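You operate a simulated robot arm through the tools that you are given. There is no shell and no other tool. Be economical: measure what you need, move in short steps, check, and stop when the job is done.

Carry out the task below with a simulated two-armed robot. There is one attempt and no reset: what you move stays moved.

## Task
Pick up the orange roller with one hand, pass it to the other hand and put it on the tool end of the charger bench.

Only the result counts: the job must be done as asked and must still hold three seconds after the hand-in. Knocking over, shifting, dropping, spilling or breaking anything else fails it.

## Robot
Two 7-joint arms with two-finger parallel grippers on one trunk, on a base that drives. Base frame: it is fixed to the floor where the robot stands at the start and does not move with it; the origin is under the middle of the robot, x ahead of it, y to its left, z up; the surface under the hand at the start is at about z = 80. Readings come in cm, rad, newtons and seconds.
The left shoulder is at the start at [7, 13.4, 112.6], the right one opposite. With the tool pointing down near the work surface each hand reaches from about 10 to 64 cm from the robot's upright axis, wherever it stands, measured 20 degrees to its own side. Places, roughly: orange roller (10x5x13 cm) [50, -20, 80]; tool end of the charger bench [30, 80, 90]. Payload 1.57 kg a hand.
The TCP of each hand is the grasp point between the finger pads, 3 cm short of the fingertips. In the tool frame z runs along the fingers and y along their closing line. Largest opening 8 cm; finger width 1.7, thickness 1.2; the body of the gripper, 4 by 8.2 cm, starts 8 cm behind the TCP.
Orientation is told as [roll, pitch, yaw] about the base's x, y, z axes, in that order, counted from this pose: with the fingers straight down and closing along the base's y, the tool's x points along the base's -x, its y along +y and its z along -z.

## Interface
- The arms move only by the tool nudge_tool. It takes "left_deltas", "right_deltas" or both (then of equal length, played together; a hand with none holds still); each is one flat list of numbers, 7 for each row, row after row: the turn, a rotation vector about the tool's x, y, z in rad, then the shift along the tool's x, y, z in cm, then the closure in counts, from 0 (fully open) to 255 (shut). In form: [rx, ry, rz, tx, ty, tz, gripper, rx, ry, rz, tx, ty, tz, gripper, ...]. A call has 1 to 12 rows; each row shifts and turns the commanded pose from where the row before left it, along the tool's axes as they then stand. A row lasts 0.2 s, in which the tool goes at most 5 cm and 0.15 rad; a call with a longer step from one row to the next is refused whole, and so is a gripper value outside its range. Where a pose cannot be reached the arm comes as near as it can. A force on the tool above 40 N (or 10 N above the force at the start of the call, whichever is more), or a blocked arm, ends the call early, and 0.2 s more pass. Each finger travels about 15.3 cm/s and halts on what it meets, pressing with about 25 N; the grip force reading is that of the motor and also rises with nothing between the fingers. The clock runs only during rows and for 0.2 s after the last one: add rows that do not move to give the fingers time. The reply holds the time, the measured pose of the TCP, the force on the tool along the base axes, the opening and the grip force, in the units named above and with some noise, with the torque about the TCP (base axes, N m) and any sound that the robot's microphone picked up, and new pictures: "views" is both (left out), scene, wrist or none (wrist: the cameras of the hands that moved).
- Cameras (640 x 400 px; columns grow to the right, rows downward): "scene" is now at [11.93, 4.78, 134.53]; the picture's right is [0.55, -0.83, 0.00], its down [-0.56, -0.37, -0.74] and it looks along [0.62, 0.41, -0.67] (base axes); focal length 241 px, centre (320, 200). "left" rides on the left gripper at [7.2, 0.7, -12.2] in its tool frame; the picture's right is [-0.09, 1.00, 0.00], its down [-0.84, -0.08, -0.54] and it looks along [-0.54, -0.05, 0.84] (tool axes); focal length 238 px, centre (320, 200). "right" rides on the right gripper at [7.2, -0.7, -12.2] in its tool frame; the picture's right is [0.09, 1.00, 0.00], its down [-0.84, 0.08, -0.54] and it looks along [-0.54, 0.05, 0.84] (tool axes); focal length 238 px, centre (320, 200). There is no depth. A picture from a camera that has moved, and an enlarged one, comes with that camera's place and axes in the base frame and with its lens.
- raise_lower(by): slides the trunk up (or, below 0, down) by that many cm; the arms and the scene camera ride with it, the base frame stays. It gives what a move gives, with no picture.
- drive_base(legs): drives the robot by 1 to 6 legs, each [ahead, left, turn to the left] in cm, cm and rad, along the robot's own axes; the way and the turn of a leg run together, so that a leg with both is an arc; at most 150 cm and 3.142 rad a leg. The arms and the cameras ride along, it lands a little off, and it stops where it bumps. It gives what a move gives, and a new picture of the scene camera.
- turn_head(pan, tilt): turns the head with the scene camera to pan (to the left, within 1.501 rad either way) and tilt (down, from -0.506 to 1.204), counted from straight ahead of the robot. It gives what a move gives, and a new picture of the scene camera.
- inspect(camera, box): a new picture of the part [left, top, right, bottom] of that camera's present view, enlarged. It takes no simulated time.
- hand_in(): hands the job in; it is judged then, once.

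Go step by step. Nothing tells you exact positions but the pictures and the camera data: compare them with the known pose of the tool, close in by small moves and look again before you grip or let go. The budget is 120 turns and 260 pictures, counting those below and the enlarged ones. Unless the task says otherwise, let go and move clear before handing in, and close with one line.

The tools are called after "Request:" by a JSON object that holds its "fn" and its "kwargs". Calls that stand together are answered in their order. nudge_tool: Moves the arms, as the interface text tells. Its arguments: {"type":"object","properties":{"left_deltas":{"type":"array","items":{"type":"number"}},"right_deltas":{"type":"array","items":{"type":"number"}},"views":{"type":"string","enum":["both","scene","wrist","none"]}},"required":[]} The other tools are called the same way: raise_lower (by) slides the trunk up or down; drive_base (legs) drives the base; turn_head (pan, tilt) turns the head that bears the scene camera; inspect (camera, box) takes an enlarged picture of a part of a camera's view; hand_in () hands the job in.

At the start:

```text
time: 0.0
left_tcp_pos: [35.63, 42.8, 116.15]
left_ee_rot: [-0.001, 0.0, 0.0]
left_contact_force: [0.0, -0.6, 0.2]
left_moment: [-0.02, 0.02, 0.0]
left_finger_gap: 8.0
left_finger_force: 0.1
right_tcp_pos: [44.55, 6.03, 112.77]
right_ee_rot: [0.0, -0.001, -0.002]
right_contact_force: [0.5, -0.8, 0.3]
right_moment: [-0.04, 0.0, -0.03]
right_finger_gap: 7.99
right_finger_force: 0.1
trunk travel left (down, up): [-70.0, 24.0]
robot x, y, heading: [0.13, 0.1, -0.002]
head pan, tilt: [0.586, 0.737]
```

scene: 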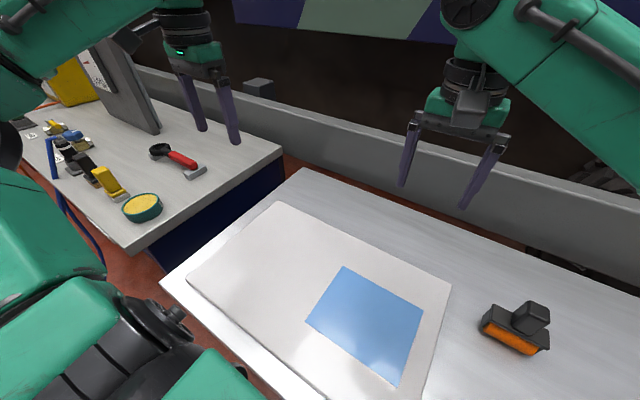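
right: 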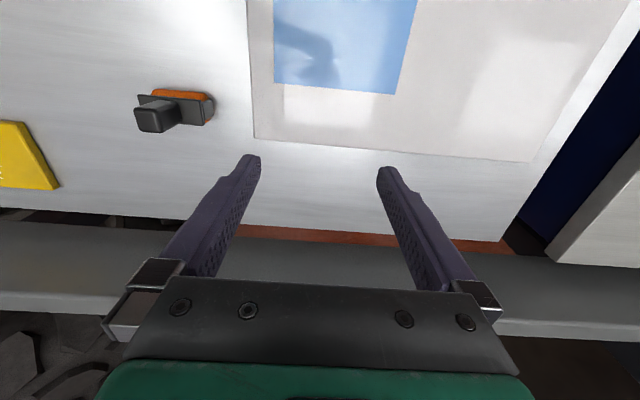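
left: 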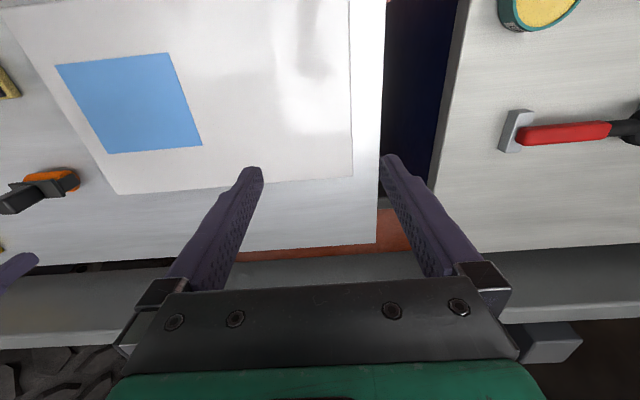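

I see the roller to the right on the work table and the charger bench to the left. I'll look closer at both before moving.

Request:
{"fn": "inspect", "kwargs": {"camera": "scene", "box": [460, 280, 580, 370]}}

Request:
{"fn": "turn_head", "kwargs": {"pan": 1.2, "tilt": 0.6}}

Request:
{"fn": "inspect", "kwargs": {"camera": "right", "box": [110, 70, 240, 150]}}

```text
4.44 times, centred on (520, 325) of scene
camera zoom: at [11.93, 4.78, 134.53], right [0.55, -0.83, 0.0], down [-0.56, -0.37, -0.74], along [0.62, 0.41, -0.67], focal length 1071 px, centre (-569, -356)
```

zoom: 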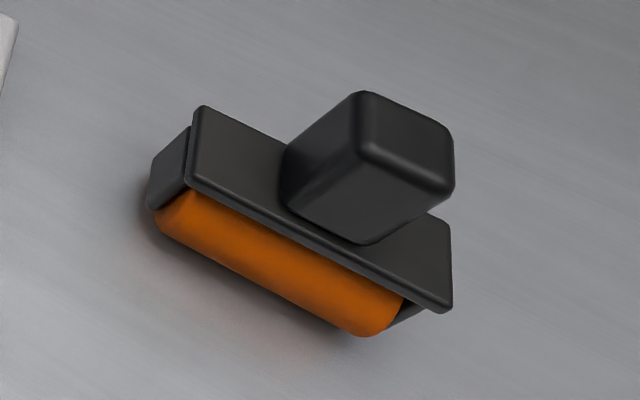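

```text
time: 1.0
left_tcp_pos: [35.69, 42.71, 116.06]
left_ee_rot: [-0.002, 0.001, -0.002]
left_contact_force: [0.1, -0.1, -1.0]
left_moment: [0.0, -0.02, 0.01]
left_finger_gap: 7.98
left_finger_force: 0.1
right_tcp_pos: [44.5, 6.12, 112.76]
right_ee_rot: [0.001, -0.001, -0.001]
right_contact_force: [-0.4, -0.1, 0.1]
right_moment: [0.02, 0.0, -0.03]
right_finger_gap: 7.99
right_finger_force: 0.1
trunk travel left (down, up): [-70.0, 24.0]
robot x, y, heading: [-0.01, 0.14, 0.0]
head pan, tilt: [1.201, 0.6]
camera scene: at [8.19, 8.4, 135.7], right [0.93, -0.36, 0.0], down [-0.2, -0.53, -0.82], along [0.3, 0.77, -0.57], focal length 241 px, centre (320, 200)
```

scene: 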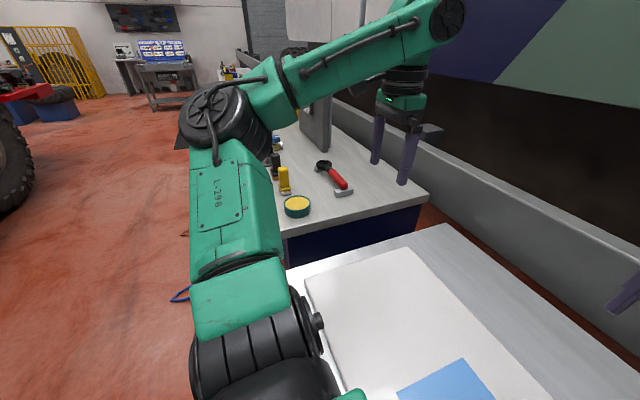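

```text
4.92 times, centred on (175, 110) of right
camera zoom: at [37.35, 5.41, 125.05], right [-0.09, 1.0, 0.0], down [0.84, 0.08, 0.54], along [0.54, 0.05, -0.84], focal length 1173 px, centre (1034, 643)
```

zoom: 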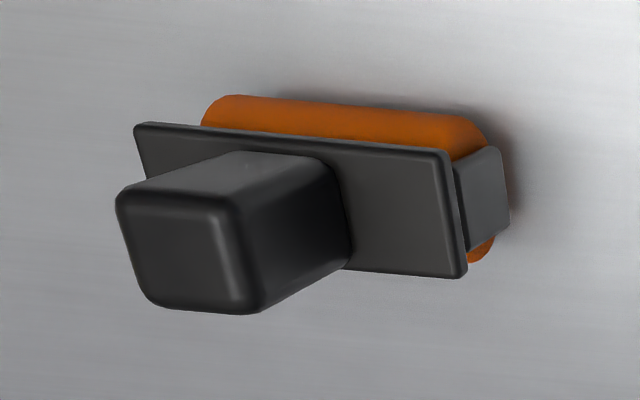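

The roller lies along y at about (48, -17), with its square handle up to about z 92.5. The right hand will grip the handle low, tilted from the -y side and closing along x, so the left hand can later take the handle top from above. First I'll move the right hand out and yaw it.

Request:
{"fn": "nudge_tool", "kwargs": {"right_deltas": [0, 0, 0, -0.4, -4.4, 0, 0, 0, 0, 0, -0.4, -4.4, 0, 0, 0, 0, 0, -0.4, -4.4, 0, 0, 0, 0, 0, -0.4, -4.4, 0, 0, 0, 0, 0, -0.4, -4.4, 0, 0, 0, 0, 0, -0.4, -4.4, 0, 0, 0, 0, 0, -0.4, -4.4, 0, 0, 0, 0, 0, -0.4, -4.4, 0, 0], "views": "wrist"}}

Request:
{"fn": "nudge_tool", "kwargs": {"right_deltas": [0, 0, -0.1428, 0, 0, 0, 0, 0, 0, -0.1428, 0, 0, 0, 0, 0, 0, -0.1428, 0, 0, 0, 0, 0, 0, -0.1428, 0, 0, 0, 0, 0, 0, -0.1428, 0, 0, 0, 0, 0, 0, -0.1428, 0, 0, 0, 0, 0, 0, -0.1428, 0, 0, 0, 0, 0, 0, -0.1428, 0, 0, 0, 0, 0, 0, -0.1428, 0, 0, 0, 0, 0, 0, -0.1428, 0, 0, 0, 0, 0, 0, -0.1428, 0, 0, 0, 0], "views": "wrist"}}

Request:
{"fn": "turn_head", "kwargs": {"pan": -0.3, "tilt": 0.75}}

```text
time: 2.8
left_tcp_pos: [35.75, 42.63, 116.07]
left_ee_rot: [0.001, 0.001, -0.001]
left_contact_force: [0.5, 0.2, 0.5]
left_moment: [0.0, 0.01, 0.02]
left_finger_gap: 8.0
left_finger_force: 0.0
right_tcp_pos: [47.61, -29.08, 113.03]
right_ee_rot: [0.001, 0.0, 0.001]
right_contact_force: [0.1, 0.0, -0.4]
right_moment: [0.0, 0.02, 0.0]
right_finger_gap: 8.03
right_finger_force: 0.1
trunk travel left (down, up): [-70.0, 24.0]
robot x, y, heading: [-0.03, -0.09, -0.003]
head pan, tilt: [1.201, 0.6]
camera right: at [40.34, -29.78, 125.13], right [-0.09, 1.0, 0.0], down [0.84, 0.08, 0.54], along [0.54, 0.05, -0.84], focal length 238 px, centre (320, 200)
```

right: 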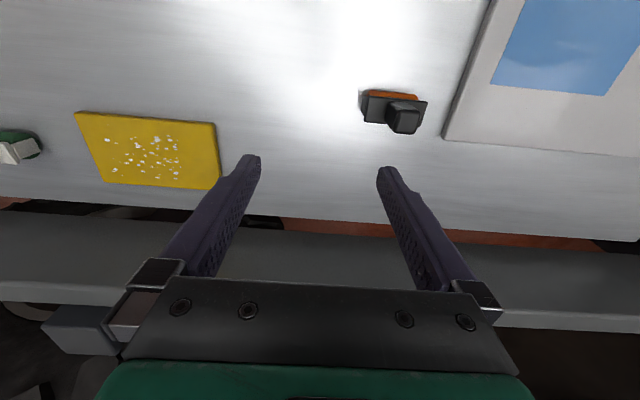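

```text
time: 5.2
left_tcp_pos: [35.71, 42.69, 116.03]
left_ee_rot: [0.0, 0.0, 0.0]
left_contact_force: [0.6, -0.2, -0.2]
left_moment: [0.0, -0.02, -0.01]
left_finger_gap: 8.02
left_finger_force: 0.1
right_tcp_pos: [47.7, -29.17, 112.74]
right_ee_rot: [0.0, 0.0, 1.572]
right_contact_force: [0.3, 0.0, -0.3]
right_moment: [0.01, -0.01, -0.01]
right_finger_gap: 8.0
right_finger_force: 0.0
trunk travel left (down, up): [-70.0, 24.0]
robot x, y, heading: [0.07, -0.09, 0.0]
head pan, tilt: [1.201, 0.6]
camera right: at [48.36, -36.3, 124.99], right [-1.0, -0.09, 0.0], down [-0.08, 0.84, 0.54], along [-0.05, 0.54, -0.84], focal length 238 px, centre (320, 200)
```

right: 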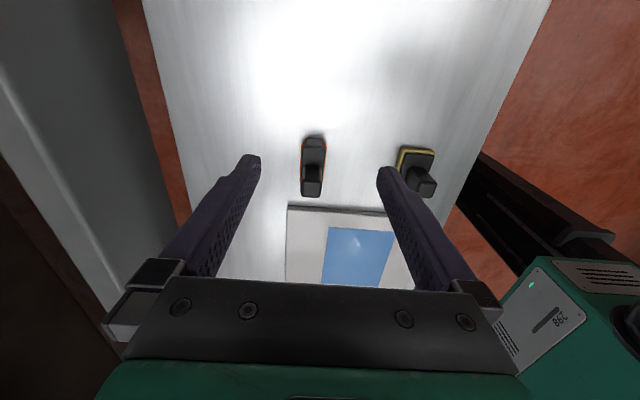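

```text
time: 6.8
left_tcp_pos: [35.77, 42.66, 116.03]
left_ee_rot: [0.001, 0.0, -0.001]
left_contact_force: [0.1, -0.2, 0.3]
left_moment: [-0.04, -0.02, 0.01]
left_finger_gap: 8.01
left_finger_force: 0.0
right_tcp_pos: [47.64, -29.14, 112.59]
right_ee_rot: [0.001, -0.001, 1.57]
right_contact_force: [-0.1, 0.4, -0.4]
right_moment: [0.02, -0.02, 0.01]
right_finger_gap: 8.01
right_finger_force: 0.0
trunk travel left (down, up): [-70.0, 24.0]
robot x, y, heading: [-0.08, 0.04, 0.001]
head pan, tilt: [-0.3, 0.75]
camera scene: at [12.9, -2.29, 134.41], right [-0.3, -0.96, 0.0], down [-0.65, 0.2, -0.73], along [0.7, -0.22, -0.68], focal length 241 px, centre (320, 200)
```

scene: 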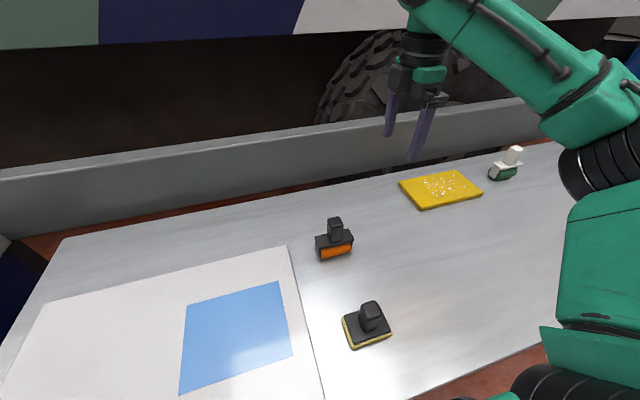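

The handle is at about (47.9, -17.3), and there's a separate yellow-rimmed tool near (27, -19) that I need to avoid. Next I'll tilt the right hand 60° so the fingers point down and toward +y.

Request:
{"fn": "nudge_tool", "kwargs": {"right_deltas": [0, -0.1496, 0, 0, 0, 0, 0, 0, -0.1496, 0, 0, 0, 0, 0, 0, -0.1496, 0, 0, 0, 0, 0, 0, -0.1496, 0, 0, 0, 0, 0, 0, -0.1496, 0, 0, 0, 0, 0, 0, -0.1496, 0, 0, 0, 0, 0, 0, -0.1496, 0, 0, 0, 0, 0], "views": "both"}}

```text
time: 8.4
left_tcp_pos: [35.65, 42.48, 116.08]
left_ee_rot: [0.001, 0.001, 0.0]
left_contact_force: [0.8, -1.2, 0.9]
left_moment: [0.03, -0.01, -0.03]
left_finger_gap: 8.02
left_finger_force: 0.0
right_tcp_pos: [47.67, -29.19, 112.73]
right_ee_rot: [0.001, -1.051, 1.57]
right_contact_force: [-0.4, -1.1, 0.4]
right_moment: [0.0, -0.01, 0.04]
right_finger_gap: 7.99
right_finger_force: 0.1
trunk travel left (down, up): [-70.0, 24.0]
robot x, y, heading: [0.14, 0.24, -0.001]
head pan, tilt: [-0.3, 0.75]
camera scene: at [12.93, -2.4, 134.41], right [-0.3, -0.96, 0.0], down [-0.65, 0.2, -0.73], along [0.7, -0.22, -0.68], focal length 241 px, centre (320, 200)
camera right: at [48.33, -43.45, 112.62], right [-1.0, -0.04, -0.08], down [-0.08, -0.05, 1.0], along [-0.05, 1.0, 0.05], focal length 238 px, centre (320, 200)
```

scene: 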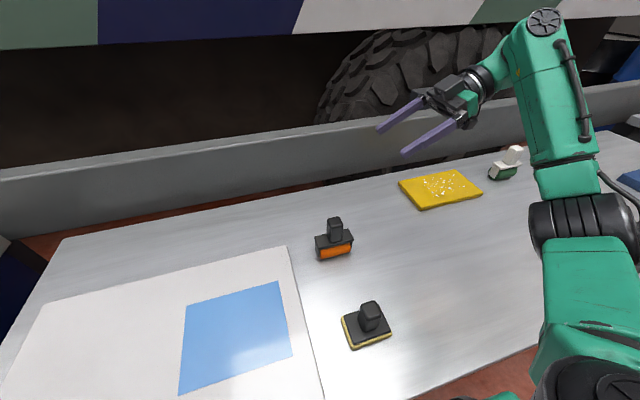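
right: 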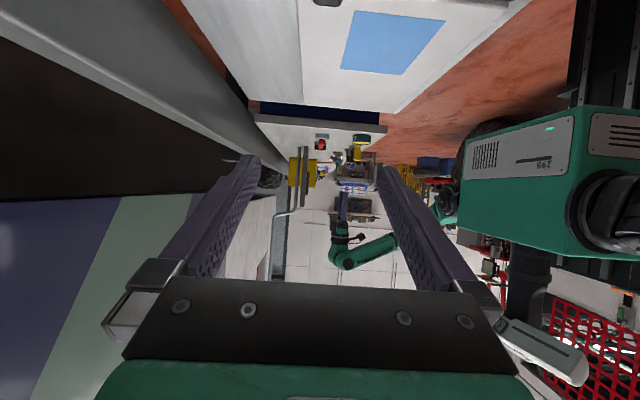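

The tilt worked. I'll descend to a standoff along the approach line and look from the side.

Request:
{"fn": "nudge_tool", "kwargs": {"right_deltas": [0, 0, 0, 3.0, -0.05, 1.74, 0, 0, 0, 0, 3.0, -0.05, 1.74, 0, 0, 0, 0, 3.0, -0.05, 1.74, 0, 0, 0, 0, 3.0, -0.05, 1.74, 0, 0, 0, 0, 3.0, -0.05, 1.74, 0, 0, 0, 0, 0, 0, 0, 0], "views": "both"}}

Request:
{"fn": "inspect", "kwargs": {"camera": "right", "box": [220, 60, 420, 200]}}

Request:
{"fn": "inspect", "kwargs": {"camera": "scene", "box": [280, 170, 480, 290]}}

```text
time: 9.8
left_tcp_pos: [35.62, 42.62, 115.87]
left_ee_rot: [-0.001, -0.002, 0.001]
left_contact_force: [0.2, 0.4, 0.2]
left_moment: [0.0, 0.02, 0.0]
left_finger_gap: 7.96
left_finger_force: 0.0
right_tcp_pos: [48.13, -29.01, 95.39]
right_ee_rot: [0.001, -1.048, 1.568]
right_contact_force: [-0.4, -0.2, 0.3]
right_moment: [0.03, 0.03, 0.01]
right_finger_gap: 7.98
right_finger_force: 0.0
trunk travel left (down, up): [-70.0, 24.0]
robot x, y, heading: [0.29, 0.24, 0.0]
head pan, tilt: [-0.3, 0.75]
camera scene: at [12.86, -2.28, 134.42], right [-0.3, -0.96, 0.0], down [-0.65, 0.2, -0.73], along [0.7, -0.22, -0.68], focal length 241 px, centre (320, 200)
camera right: at [48.79, -43.14, 95.27], right [-1.0, -0.04, -0.08], down [-0.08, -0.05, 1.0], along [-0.05, 1.0, 0.05], focal length 238 px, centre (320, 200)
```

scene: 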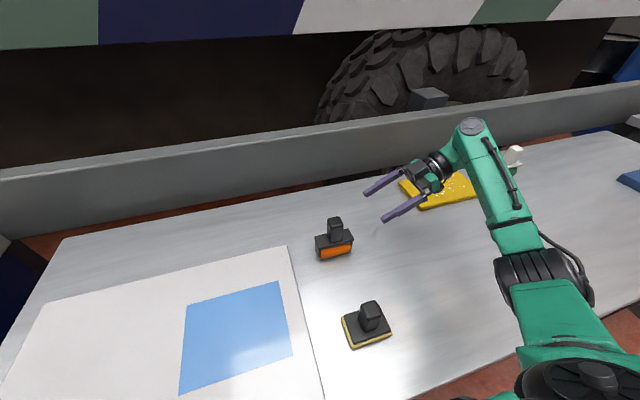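
right: 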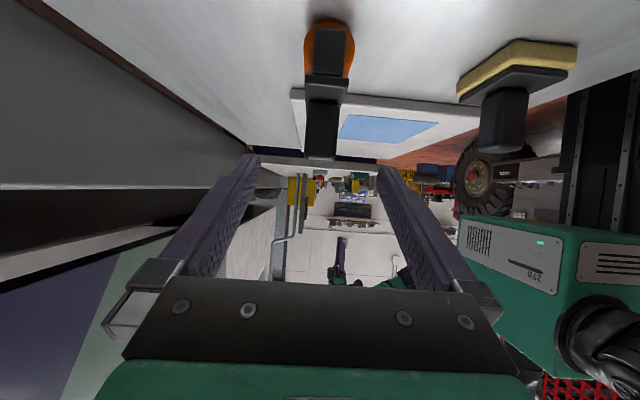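

```text
2.86 times, centred on (320, 130) of right
camera zoom: at [48.79, -43.14, 95.27], right [-1.0, -0.04, -0.08], down [-0.08, -0.05, 1.0], along [-0.05, 1.0, 0.05], focal length 681 px, centre (320, 400)
```

zoom: 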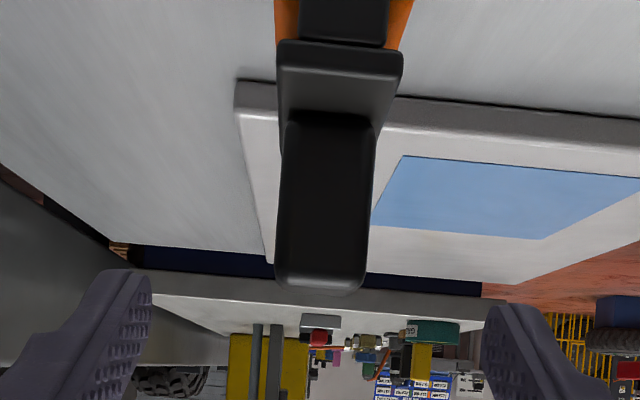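

```text
3.20 times, centred on (380, 230) of scene
camera zoom: at [12.86, -2.28, 134.42], right [-0.3, -0.96, 0.0], down [-0.65, 0.2, -0.73], along [0.7, -0.22, -0.68], focal length 771 px, centre (128, 104)
```

zoom: 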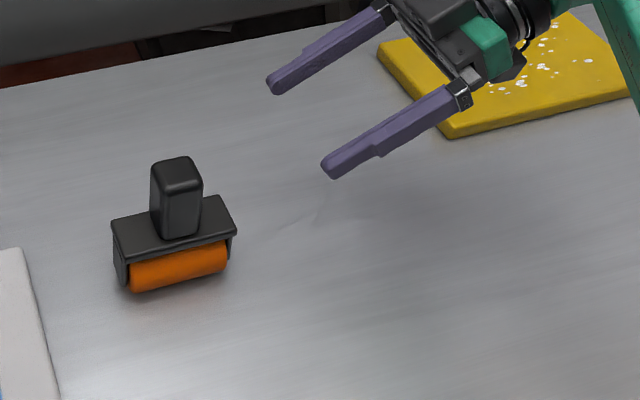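

The handle spans z 86.5–92.6 at x≈47.95. I'll advance along the fingers to it and check before closing.

Request:
{"fn": "nudge_tool", "kwargs": {"right_deltas": [0, 0, 0, 0.02, 0.05, 2.96, 0, 0, 0, 0, 0.02, 0.05, 2.96, 0, 0, 0, 0, 0.02, 0.05, 2.96, 0, 0, 0, 0, 0.02, 0.05, 2.96, 0, 0, 0, 0, 0, 0, 0, 0], "views": "wrist"}}

Request:
{"fn": "inspect", "kwargs": {"camera": "scene", "box": [280, 170, 440, 280]}}

```text
time: 11.0
left_tcp_pos: [35.67, 42.77, 116.0]
left_ee_rot: [-0.001, 0.0, 0.002]
left_contact_force: [1.0, 0.1, -0.1]
left_moment: [0.01, 0.01, 0.01]
left_finger_gap: 8.0
left_finger_force: 0.1
right_tcp_pos: [48.02, -19.06, 89.31]
right_ee_rot: [0.001, -1.047, 1.569]
right_contact_force: [0.6, 0.0, 0.8]
right_moment: [0.01, 0.01, 0.01]
right_finger_gap: 8.04
right_finger_force: 0.0
trunk travel left (down, up): [-70.0, 24.0]
robot x, y, heading: [0.48, 0.15, -0.003]
head pan, tilt: [-0.3, 0.75]
camera right: at [48.52, -33.14, 89.31], right [-1.0, -0.04, -0.08], down [-0.08, -0.05, 1.0], along [-0.05, 1.0, 0.05], focal length 238 px, centre (320, 200)
```

right: 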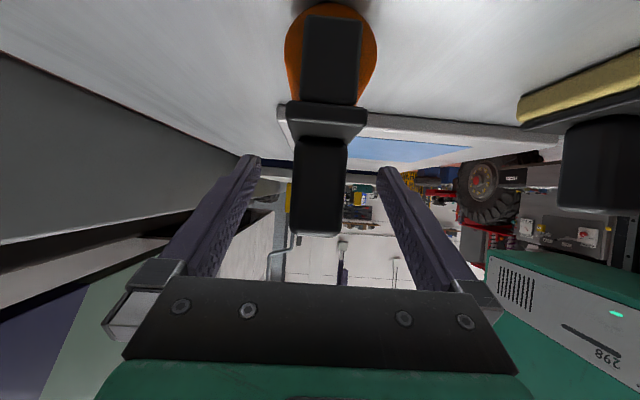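

```text
3.64 times, centred on (360, 225) of scene
camera zoom: at [12.88, -2.33, 134.41], right [-0.3, -0.96, 0.0], down [-0.65, 0.2, -0.73], along [0.7, -0.22, -0.68], focal length 876 px, centre (174, 109)
```

zoom: 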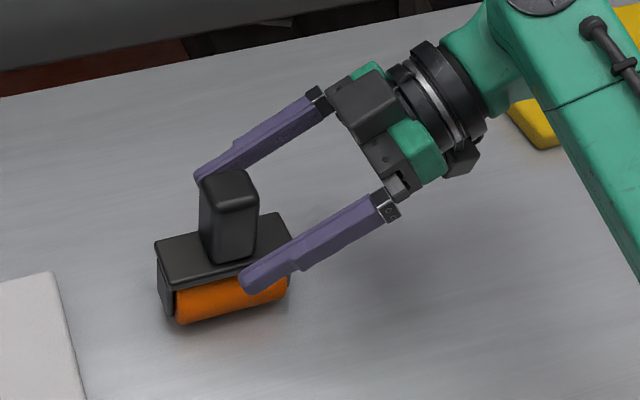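

The fingers straddle the handle well, so I'll close.

Request:
{"fn": "nudge_tool", "kwargs": {"right_deltas": [0, 0, 0, 0, 0, 0, 100, 0, 0, 0, 0, 0, 0, 180, 0, 0, 0, 0, 0, 0, 255, 0, 0, 0, 0, 0, 0, 255, 0, 0, 0, 0, 0, 0, 255], "views": "none"}}

Request:
{"fn": "inspect", "kwargs": {"camera": "scene", "box": [280, 170, 440, 280]}}

```text
time: 12.2
left_tcp_pos: [35.65, 42.76, 116.03]
left_ee_rot: [-0.002, 0.0, 0.001]
left_contact_force: [-0.2, -0.1, -0.3]
left_moment: [-0.03, 0.03, 0.01]
left_finger_gap: 8.0
left_finger_force: 0.0
right_tcp_pos: [47.84, -19.04, 89.38]
right_ee_rot: [0.002, -1.047, 1.569]
right_contact_force: [1.2, 0.4, 0.1]
right_moment: [0.09, -0.06, -0.01]
right_finger_gap: 3.39
right_finger_force: 24.9
trunk travel left (down, up): [-70.0, 24.0]
robot x, y, heading: [0.13, -0.35, 0.001]
head pan, tilt: [-0.3, 0.75]
```

```text
3.64 times, centred on (360, 225) of scene
camera zoom: at [12.92, -2.28, 134.41], right [-0.3, -0.96, 0.0], down [-0.65, 0.2, -0.73], along [0.7, -0.22, -0.68], focal length 876 px, centre (174, 109)
```

zoom: 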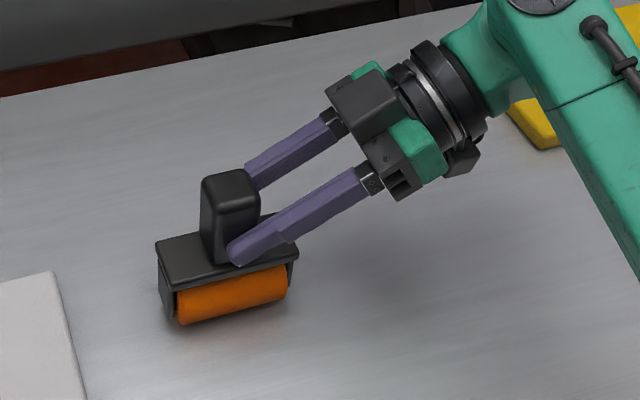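

Gripped at 3.39 cm. Lifting slowly, then higher.

Request:
{"fn": "nudge_tool", "kwargs": {"right_deltas": [0, 0, 0, -0.87, 0, -0.5, 255, 0, 0, 0, -0.87, 0, -0.5, 255, 0, 0, 0, -1.73, 0, -1.0, 255, 0, 0, 0, -1.73, 0, -1.0, 255, 0, 0, 0, 0, 0, 0, 255], "views": "scene"}}

```text
time: 13.4
left_tcp_pos: [35.53, 42.76, 116.03]
left_ee_rot: [0.0, -0.001, 0.0]
left_contact_force: [-0.5, 0.0, -0.8]
left_moment: [-0.02, 0.03, 0.0]
left_finger_gap: 8.01
left_finger_force: 0.1
right_tcp_pos: [47.9, -18.99, 95.67]
right_ee_rot: [0.004, -1.048, 1.566]
right_contact_force: [-0.9, 0.0, -3.2]
right_moment: [-0.08, 0.03, 0.01]
right_finger_gap: 3.38
right_finger_force: 24.9
trunk travel left (down, up): [-70.0, 24.0]
robot x, y, heading: [0.18, -0.08, -0.005]
head pan, tilt: [-0.3, 0.75]
camera scene: at [12.97, -2.34, 134.4], right [-0.3, -0.96, 0.0], down [-0.65, 0.2, -0.73], along [0.7, -0.22, -0.68], focal length 241 px, centre (320, 200)
```

scene: 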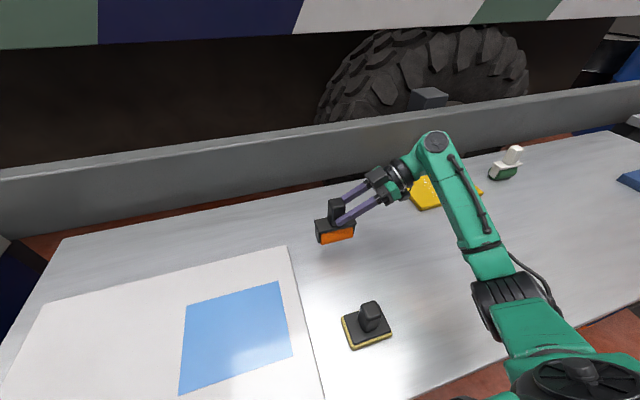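

Lift is clean (about 0.33 kg). Now I'll bring the right hand to the middle and yaw the left hand so it closes along x, with its camera on the +y side.

Request:
{"fn": "nudge_tool", "kwargs": {"right_deltas": [0, 0, 0, -2.74, 0.83, 2.08, 255, 0, 0, 0, -2.74, 0.83, 2.08, 255, 0, 0, 0, -2.74, 0.83, 2.08, 255, 0, 0, 0, -2.74, 0.83, 2.08, 255, 0, 0, 0, -2.74, 0.83, 2.08, 255, 0, 0, 0, -2.74, 0.83, 2.08, 255, 0, 0, 0, 0, 0, 0, 255, 0, 0, 0, 0, 0, 0, 255, 0, 0, 0, 0, 0, 0, 255, 0, 0, 0, 0, 0, 0, 255, 0, 0, 0, 0, 0, 0, 255, 0, 0, 0, 0, 0, 0, 255], "left_deltas": [0, 0, 0.1428, 0, 0, -0.8, 0, 0, 0, 0.1428, 0, 0, -0.8, 0, 0, 0, 0.1428, 0, 0, -0.8, 0, 0, 0, 0.1428, 0, 0, -0.8, 0, 0, 0, 0.1428, 0, 0, -0.8, 0, 0, 0, 0.1428, 0, 0, -0.8, 0, 0, 0, 0.1428, 0, 0, -0.8, 0, 0, 0, 0.1428, 0, 0, -0.8, 0, 0, 0, 0.1428, 0, 0, -0.8, 0, 0, 0, 0.1428, 0, 0, 0, 0, 0, 0, 0.1428, 0, 0, 0, 0, 0, 0, 0, 0, 0, 0, 0], "views": "wrist"}}

Request:
{"fn": "turn_head", "kwargs": {"pan": 0.1, "tilt": 0.65}}

```text
time: 16.0
left_tcp_pos: [35.75, 42.59, 123.12]
left_ee_rot: [0.0, 0.0, -1.572]
left_contact_force: [-0.3, -0.8, -0.7]
left_moment: [0.05, 0.0, -0.01]
left_finger_gap: 8.02
left_finger_force: 0.0
right_tcp_pos: [42.83, 0.29, 103.41]
right_ee_rot: [0.003, -1.049, 1.567]
right_contact_force: [0.4, 0.2, -4.3]
right_moment: [-0.07, 0.01, 0.02]
right_finger_gap: 3.38
right_finger_force: 25.3
trunk travel left (down, up): [-70.0, 24.0]
robot x, y, heading: [0.2, -0.34, -0.006]
head pan, tilt: [-0.3, 0.75]
camera right: at [43.33, -13.87, 103.34], right [-1.0, -0.04, -0.08], down [-0.08, -0.05, 1.0], along [-0.05, 1.0, 0.05], focal length 238 px, centre (320, 200)
camera left: at [36.35, 49.82, 135.33], right [1.0, -0.09, 0.0], down [-0.08, -0.84, 0.54], along [-0.05, -0.54, -0.84], focal length 238 px, centre (320, 200)
```

right: 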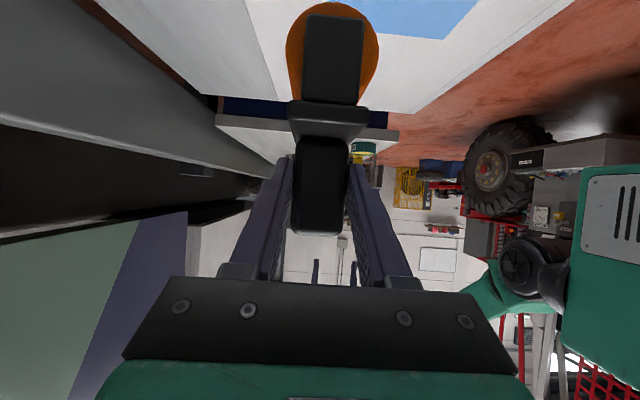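
left: 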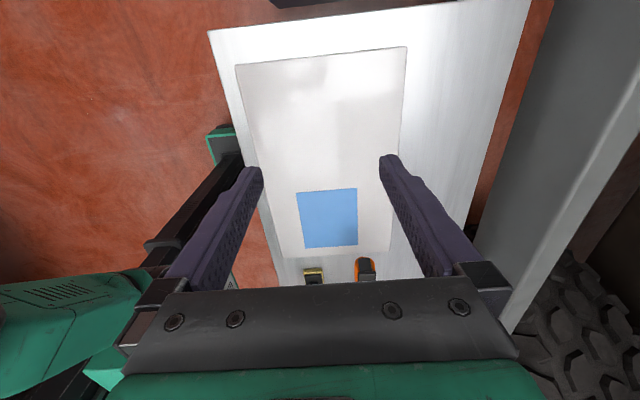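

```text
time: 16.9
left_tcp_pos: [35.59, 42.71, 123.06]
left_ee_rot: [-0.001, 0.001, -1.572]
left_contact_force: [0.4, -0.1, 0.6]
left_moment: [-0.01, 0.05, 0.0]
left_finger_gap: 8.0
left_finger_force: 0.0
right_tcp_pos: [42.64, 0.3, 103.39]
right_ee_rot: [0.0, -1.046, 1.568]
right_contact_force: [0.2, 0.8, -4.1]
right_moment: [-0.08, -0.04, -0.01]
right_finger_gap: 3.35
right_finger_force: 24.7
trunk travel left (down, up): [-70.0, 24.0]
robot x, y, heading: [0.11, 0.52, -0.0]
head pan, tilt: [0.099, 0.649]
camera scene: at [13.67, 1.01, 135.26], right [0.1, -1.0, 0.0], down [-0.6, -0.06, -0.8], along [0.79, 0.08, -0.61], focal length 241 px, centre (320, 200)
```

scene: 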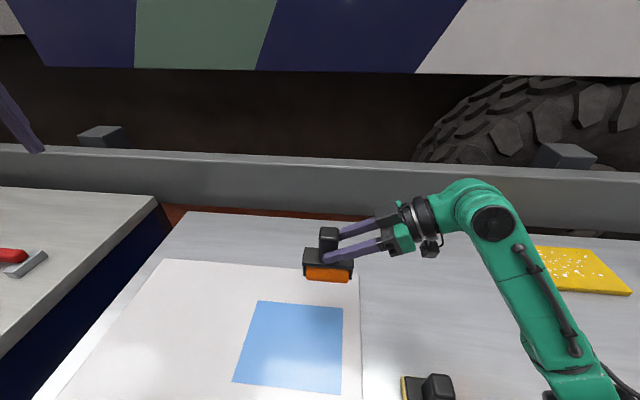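

The handle should now be at about (42.65, 2.0) with its top at 106.65. I'll move the left hand above it.

Request:
{"fn": "nudge_tool", "kwargs": {"left_deltas": [0, 0, 0, -4.02, 0.7, 0.5, 0, 0, 0, 0, -4.02, 0.7, 0.5, 0, 0, 0, 0, -4.02, 0.7, 0.5, 0, 0, 0, 0, -4.02, 0.7, 0.5, 0, 0, 0, 0, -4.02, 0.7, 0.5, 0, 0, 0, 0, -4.02, 0.7, 0.5, 0, 0, 0, 0, -4.02, 0.7, 0.5, 0, 0, 0, 0, -4.02, 0.7, 0.5, 0, 0, 0, 0, -4.02, 0.7, 0.5, 0, 0, 0, 0, -4.02, 0.7, 0.5, 0, 0, 0, 0, 0, 0, 0, 0], "views": "both"}}

Request:
{"fn": "inspect", "kwargs": {"camera": "right", "box": [200, 80, 460, 300]}}

```text
time: 19.3
left_tcp_pos: [40.01, 8.38, 116.33]
left_ee_rot: [-0.001, 0.0, -1.57]
left_contact_force: [0.3, -0.8, 0.3]
left_moment: [0.02, 0.03, 0.04]
left_finger_gap: 8.0
left_finger_force: 0.2
left hand out of reach, approached as far as the arm can: row 8, 9, 10
right_tcp_pos: [42.85, 0.37, 103.4]
right_ee_rot: [0.005, -1.048, 1.565]
right_contact_force: [0.3, 0.1, -3.5]
right_moment: [-0.09, 0.0, 0.04]
right_finger_gap: 3.4
right_finger_force: 25.0
trunk travel left (down, up): [-70.0, 24.0]
robot x, y, heading: [0.34, 0.53, -0.001]
head pan, tilt: [0.099, 0.649]
camera scene: at [13.77, 1.04, 135.25], right [0.1, -1.0, 0.0], down [-0.6, -0.06, -0.8], along [0.79, 0.08, -0.61], focal length 241 px, centre (320, 200)
camera left: at [40.64, 15.47, 128.56], right [1.0, -0.09, 0.0], down [-0.08, -0.84, 0.54], along [-0.05, -0.54, -0.84], focal length 238 px, centre (320, 200)
```

scene: 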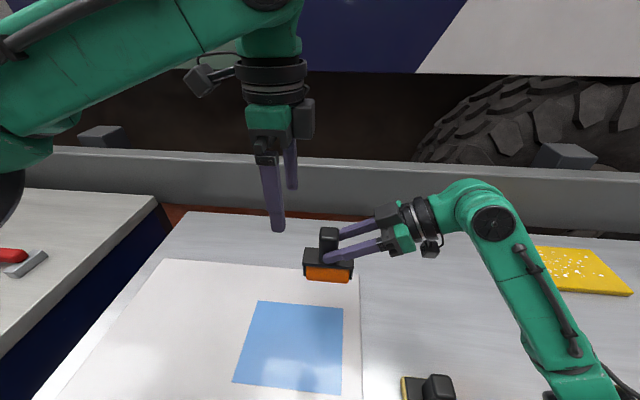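
left: 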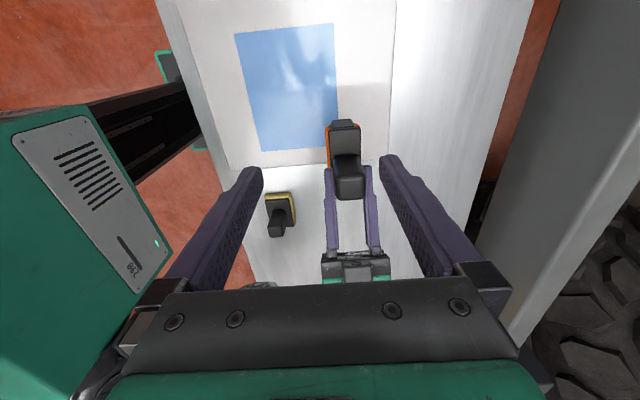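

```text
1.82 times, centred on (330, 190) of right
camera zoom: at [43.41, -13.85, 103.31], right [-1.0, -0.04, -0.08], down [-0.08, -0.05, 1.0], along [-0.05, 1.0, 0.05], focal length 433 px, centre (302, 218)
```

zoom: 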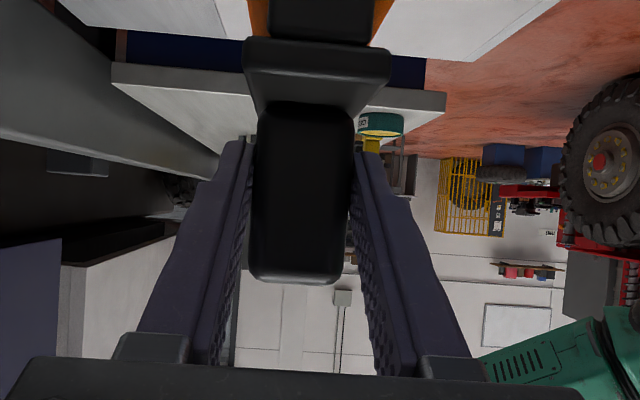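

The left hand can't reach that far across, so I'll shift the meeting point toward +y. I'll back the left hand off a bit and bring the right hand over.

Request:
{"fn": "nudge_tool", "kwargs": {"left_deltas": [0, 0, 0, 3, -0.5, 0, 0, 0, 0, 0, 3, -0.5, 0, 0, 0, 0, 0, 3, -0.5, 0, 0, 0, 0, 0, 3, -0.5, 0, 0, 0, 0, 0, 0, 0, 0, 0], "right_deltas": [0, 0, 0, -1.5, 0.8, 2.6, 255, 0, 0, 0, -1.5, 0.8, 2.6, 255, 0, 0, 0, -1.5, 0.8, 2.6, 255, 0, 0, 0, -1.5, 0.8, 2.6, 255, 0, 0, 0, 0, 0, 0, 255], "views": "both"}}

```text
time: 20.5
left_tcp_pos: [37.89, 20.32, 116.42]
left_ee_rot: [-0.001, 0.002, -1.571]
left_contact_force: [0.0, -0.7, 0.2]
left_moment: [0.01, 0.02, -0.01]
left_finger_gap: 7.98
left_finger_force: 0.1
right_tcp_pos: [39.85, 11.84, 103.26]
right_ee_rot: [0.004, -1.047, 1.565]
right_contact_force: [0.6, -0.6, -3.8]
right_moment: [-0.05, 0.02, -0.02]
right_finger_gap: 3.36
right_finger_force: 24.5
trunk travel left (down, up): [-70.0, 24.0]
robot x, y, heading: [-0.27, -0.05, 0.001]
head pan, tilt: [0.099, 0.649]
camera scene: at [13.72, 0.88, 135.26], right [0.1, -1.0, 0.0], down [-0.6, -0.06, -0.8], along [0.79, 0.08, -0.61], focal length 241 px, centre (320, 200)
camera right: at [40.37, -2.35, 103.26], right [-1.0, -0.04, -0.08], down [-0.08, -0.05, 1.0], along [-0.05, 1.0, 0.05], focal length 238 px, centre (320, 200)
camera left: at [38.58, 27.5, 128.64], right [1.0, -0.09, 0.0], down [-0.08, -0.84, 0.54], along [-0.05, -0.54, -0.84], focal length 238 px, centre (320, 200)
```

scene: 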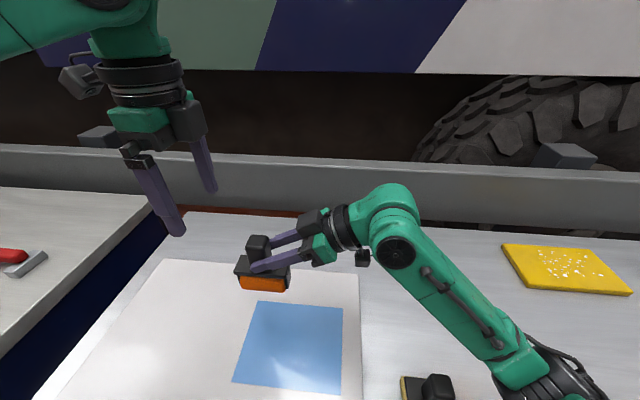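
right: 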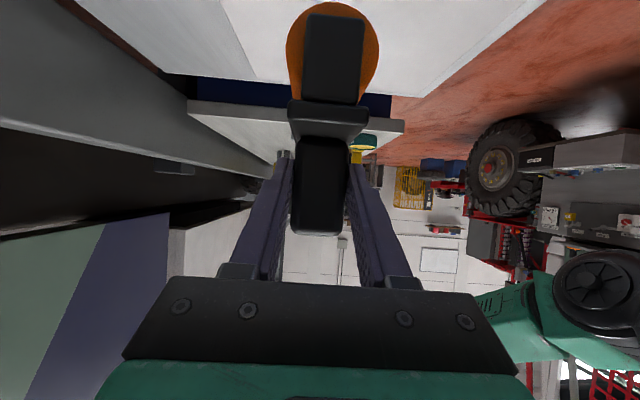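
left: 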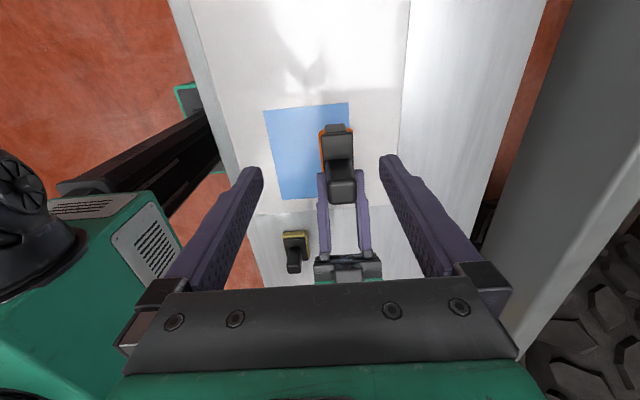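

Both hands are in range now. I'll put the left hand just above the handle and examine the alignment.

Request:
{"fn": "nudge_tool", "kwargs": {"left_deltas": [0, 0, 0, -2.1, 0.63, 0.5, 0, 0, 0, 0, -2.1, 0.63, 1.0, 0, 0, 0, 0, -2.1, 0.63, 1.2, 0, 0, 0, 0, 0, 0, 1.2, 0, 0, 0, 0, 0, 0, 0, 0], "views": "both"}}

Request:
{"fn": "inspect", "kwargs": {"camera": "right", "box": [200, 100, 440, 300]}}

Request:
{"fn": "inspect", "kwargs": {"camera": "left", "box": [240, 100, 420, 280]}}

Request:
{"fn": "inspect", "kwargs": {"camera": "scene", "box": [180, 150, 360, 300]}}

```text
time: 21.7
left_tcp_pos: [39.55, 14.26, 112.64]
left_ee_rot: [0.0, 0.001, -1.571]
left_contact_force: [0.2, 1.0, -0.4]
left_moment: [-0.01, 0.03, 0.03]
left_finger_gap: 8.05
left_finger_force: 0.1
right_tcp_pos: [39.72, 11.87, 103.32]
right_ee_rot: [0.002, -1.048, 1.566]
right_contact_force: [-0.2, 0.7, -3.7]
right_moment: [-0.07, 0.01, 0.01]
right_finger_gap: 3.38
right_finger_force: 25.7
trunk travel left (down, up): [-70.0, 24.0]
robot x, y, heading: [0.15, 0.24, -0.0]
head pan, tilt: [0.099, 0.649]
camera scene: at [13.67, 1.02, 135.26], right [0.1, -1.0, 0.0], down [-0.6, -0.06, -0.8], along [0.79, 0.08, -0.61], focal length 241 px, centre (320, 200)
camera left: at [40.29, 21.4, 124.68], right [1.0, -0.09, 0.0], down [-0.08, -0.84, 0.54], along [-0.05, -0.54, -0.84], focal length 238 px, centre (320, 200)
```

scene: 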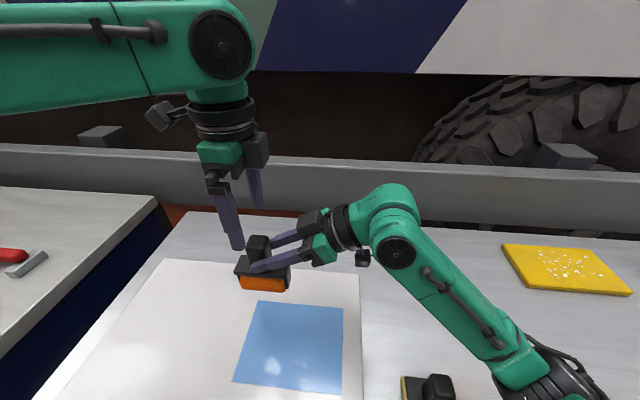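
left: 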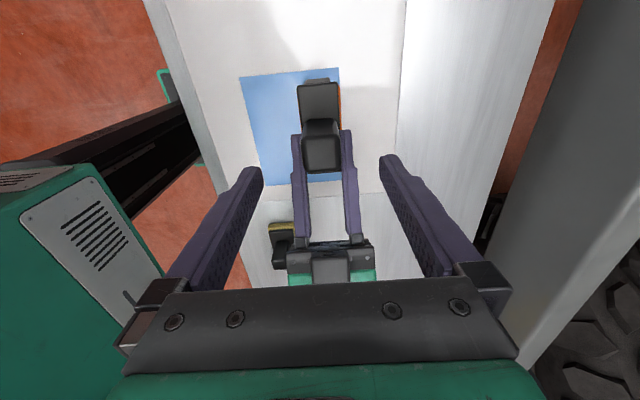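

```text
2.00 times, centred on (320, 200) of right
camera zoom: at [40.33, -2.27, 103.28], right [-1.0, -0.04, -0.08], down [-0.08, -0.05, 1.0], along [-0.05, 1.0, 0.05], focal length 477 px, centre (320, 200)
```

zoom: 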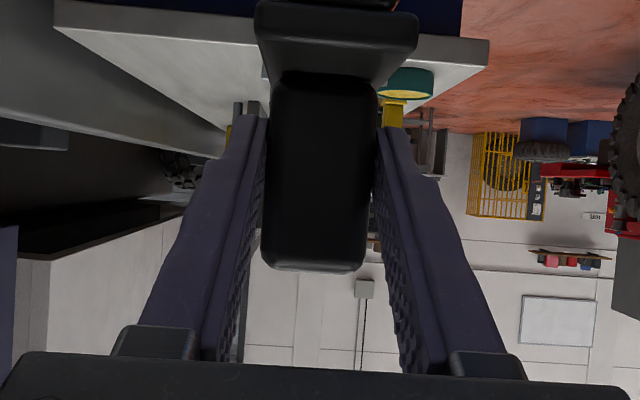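

```text
2.22 times, centred on (330, 190) of left
camera zoom: at [40.29, 21.4, 124.68], right [1.0, -0.09, 0.0], down [-0.08, -0.84, 0.54], along [-0.05, -0.54, -0.84], focal length 530 px, centre (298, 222)
```

zoom: 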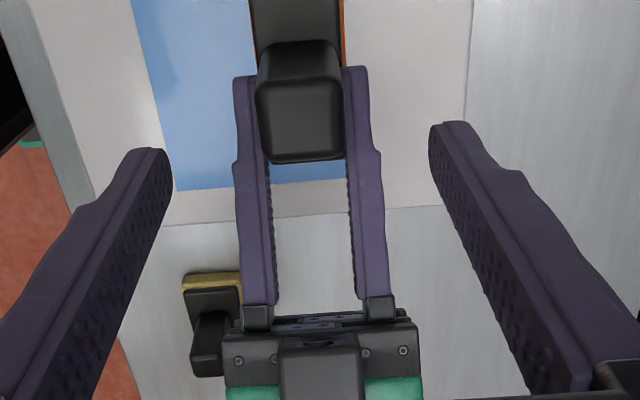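

```text
2.67 times, centred on (270, 225) of scene
camera zoom: at [13.67, 1.02, 135.26], right [0.1, -1.0, 0.0], down [-0.6, -0.06, -0.8], along [0.79, 0.08, -0.61], focal length 643 px, centre (453, 133)
```

zoom: 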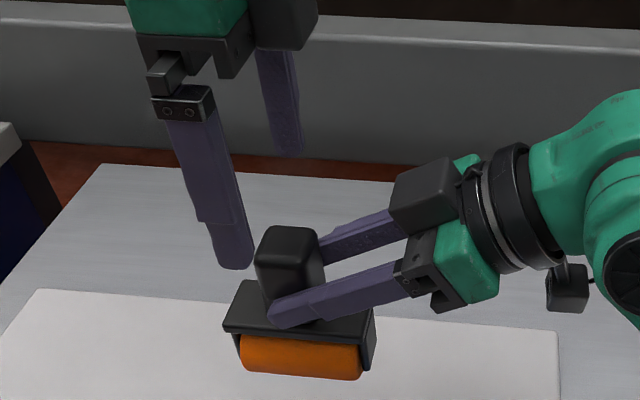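

The handle top is centred at about (39.8, 14.0) between the left fingers. I'll lower the left hand so its fingertips stop just above the right fingers.

Request:
{"fn": "nudge_tool", "kwargs": {"left_deltas": [0, 0, 0, -0.05, 0.1, 1.5, 0, 0, 0, 0, 0, 0.1, 1.5, 0, 0, 0, 0, 0, 0.0, 1.4, 0, 0, 0, 0, 0, 0, 1.3, 0, 0, 0, 0, 0, 0, 0, 0], "views": "wrist"}}

Request:
{"fn": "inspect", "kwargs": {"camera": "scene", "box": [200, 190, 320, 300]}}

Request:
{"fn": "inspect", "kwargs": {"camera": "right", "box": [200, 100, 440, 300]}}

```text
time: 22.9
left_tcp_pos: [39.63, 14.28, 106.66]
left_ee_rot: [-0.001, -0.001, -1.571]
left_contact_force: [-0.1, 0.2, 0.3]
left_moment: [0.01, 0.02, 0.02]
left_finger_gap: 7.99
left_finger_force: 0.2
right_tcp_pos: [39.72, 11.84, 103.32]
right_ee_rot: [0.002, -1.048, 1.566]
right_contact_force: [-0.1, -0.1, -4.0]
right_moment: [-0.07, 0.01, -0.02]
right_finger_gap: 3.35
right_finger_force: 25.3
trunk travel left (down, up): [-70.0, 24.0]
robot x, y, heading: [0.21, 0.18, -0.001]
head pan, tilt: [0.099, 0.649]
camera left: at [40.28, 21.39, 118.91], right [1.0, -0.09, 0.0], down [-0.08, -0.84, 0.54], along [-0.05, -0.54, -0.84], focal length 238 px, centre (320, 200)
```

left: 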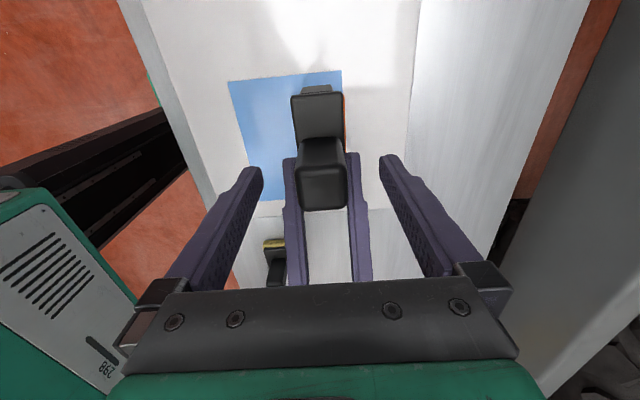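

```text
3.64 times, centred on (260, 245) of scene
camera zoom: at [13.66, 1.02, 135.27], right [0.1, -1.0, 0.0], down [-0.6, -0.06, -0.8], along [0.79, 0.08, -0.6], focal length 876 px, centre (538, 36)
```

zoom: 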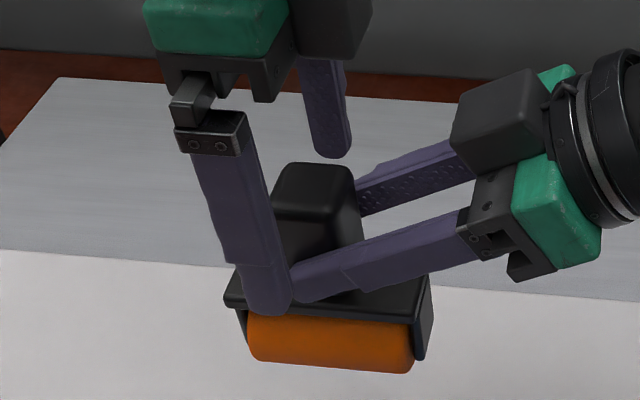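

```text
2.00 times, centred on (320, 200) of right
camera zoom: at [40.32, -2.27, 103.28], right [-1.0, -0.04, -0.08], down [-0.08, -0.05, 1.0], along [-0.05, 1.0, 0.05], focal length 477 px, centre (320, 200)
```

zoom: 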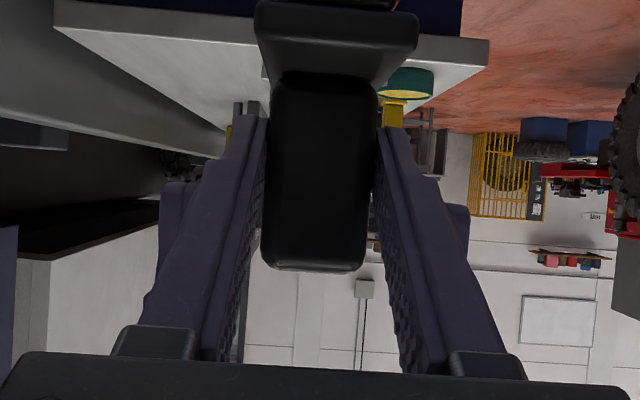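

The left fingertips clear the right fingers only slightly, so I'll raise 0.4 cm and close gradually.

Request:
{"fn": "nudge_tool", "kwargs": {"left_deltas": [0, 0, 0, 0, 0.15, -0.4, 0, 0, 0, 0, 0, 0, 0, 80, 0, 0, 0, 0, 0, 0, 120, 0, 0, 0, 0, 0, 0, 160, 0, 0, 0, 0, 0, 0, 255, 0, 0, 0, 0, 0, 0, 255, 0, 0, 0, 0, 0, 0, 255], "views": "wrist"}}

Request:
{"fn": "inspect", "kwargs": {"camera": "scene", "box": [200, 190, 320, 300]}}

Request:
{"fn": "inspect", "kwargs": {"camera": "right", "box": [200, 100, 440, 300]}}

```text
time: 24.5
left_tcp_pos: [39.79, 14.2, 107.04]
left_ee_rot: [-0.004, 0.001, -1.572]
left_contact_force: [-8.2, -2.5, 2.3]
left_moment: [-0.11, 0.25, -0.04]
left_finger_gap: 3.38
left_finger_force: 25.0
right_tcp_pos: [39.82, 11.84, 103.39]
right_ee_rot: [0.0, -1.047, 1.568]
right_contact_force: [8.2, 2.4, -5.8]
right_moment: [-0.08, 0.04, -0.13]
right_finger_gap: 3.38
right_finger_force: 24.9
trunk travel left (down, up): [-70.0, 24.0]
robot x, y, heading: [0.12, -0.07, 0.001]
head pan, tilt: [0.099, 0.649]
camera left: at [40.45, 21.37, 119.29], right [1.0, -0.09, 0.0], down [-0.08, -0.84, 0.54], along [-0.05, -0.54, -0.84], focal length 238 px, centre (320, 200)
```

left: 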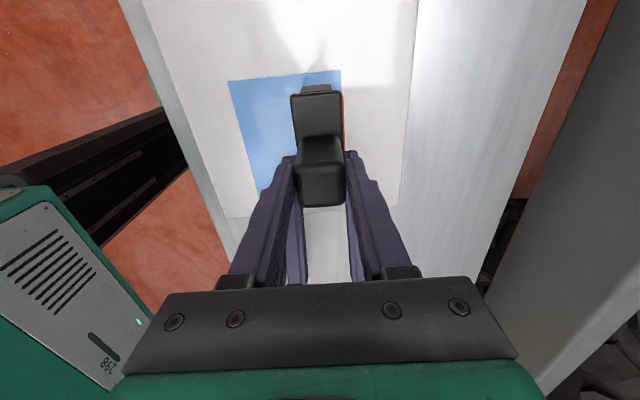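

```text
3.64 times, centred on (260, 245) of scene
camera zoom: at [13.67, 1.03, 135.26], right [0.1, -1.0, 0.0], down [-0.6, -0.06, -0.8], along [0.79, 0.08, -0.61], focal length 876 px, centre (538, 36)
```

zoom: 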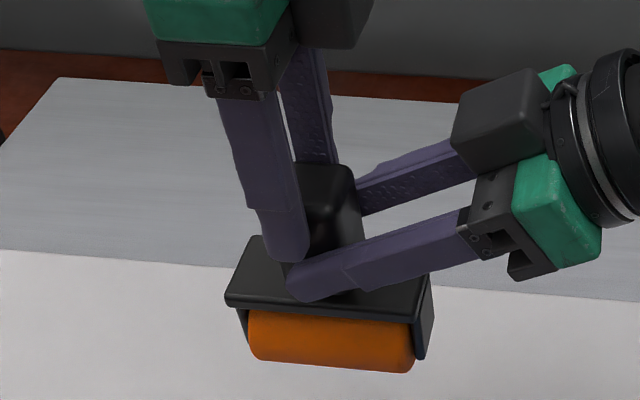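

```text
2.00 times, centred on (320, 200) of right
camera zoom: at [40.36, -2.28, 103.27], right [-1.0, -0.04, -0.08], down [-0.08, -0.05, 1.0], along [-0.05, 1.0, 0.05], focal length 477 px, centre (320, 200)
```

zoom: 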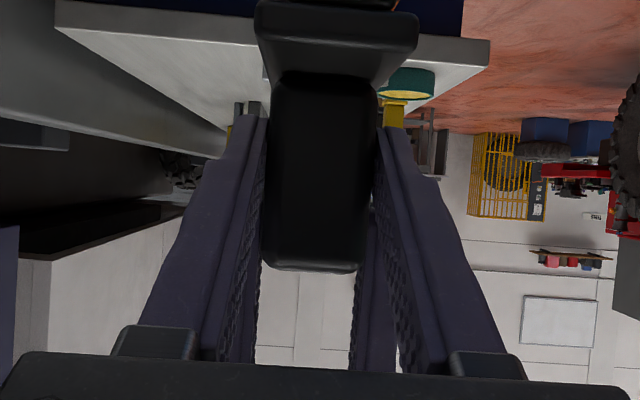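

Both hands hold the handle (3.38 cm each). I'll open the right hand and check that the left carries it.

Request:
{"fn": "nudge_tool", "kwargs": {"right_deltas": [0, 0, 0, 0, 0, 0, 120, 0, 0, 0, 0, 0, 0, 60, 0, 0, 0, 0, 0, 0, 0, 0, 0, 0, 0, 0, 0, 0], "left_deltas": [0, 0, 0, 0, 0, 0, 255, 0, 0, 0, 0, 0, 0, 255, 0, 0, 0, 0, 0, 0, 255, 0, 0, 0, 0, 0, 0, 255], "views": "none"}}

Request:
{"fn": "inspect", "kwargs": {"camera": "scene", "box": [200, 190, 320, 300]}}

```text
time: 25.5
left_tcp_pos: [39.76, 14.16, 107.1]
left_ee_rot: [0.001, -0.001, -1.571]
left_contact_force: [0.1, -0.7, 0.7]
left_moment: [0.04, 0.02, 0.0]
left_finger_gap: 3.36
left_finger_force: 25.1
right_tcp_pos: [39.62, 11.91, 103.35]
right_ee_rot: [0.002, -1.047, 1.568]
right_contact_force: [0.6, 0.8, 0.2]
right_moment: [0.02, 0.01, 0.01]
right_finger_gap: 8.0
right_finger_force: 0.1
trunk travel left (down, up): [-70.0, 24.0]
robot x, y, heading: [-0.48, -0.16, 0.002]
head pan, tilt: [0.099, 0.649]
```

```text
3.64 times, centred on (260, 245) of scene
camera zoom: at [13.67, 1.03, 135.26], right [0.1, -1.0, 0.0], down [-0.6, -0.06, -0.8], along [0.79, 0.08, -0.61], focal length 876 px, centre (538, 36)
```

zoom: 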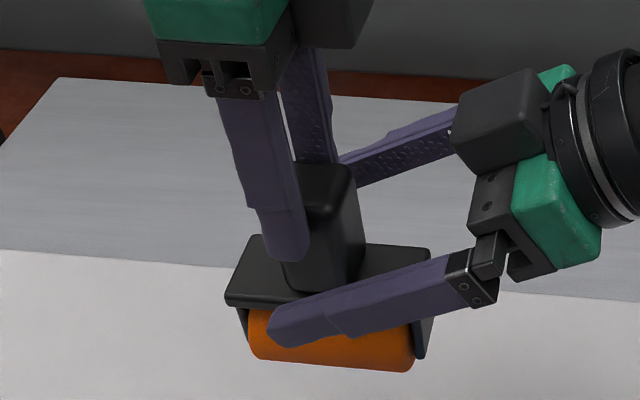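

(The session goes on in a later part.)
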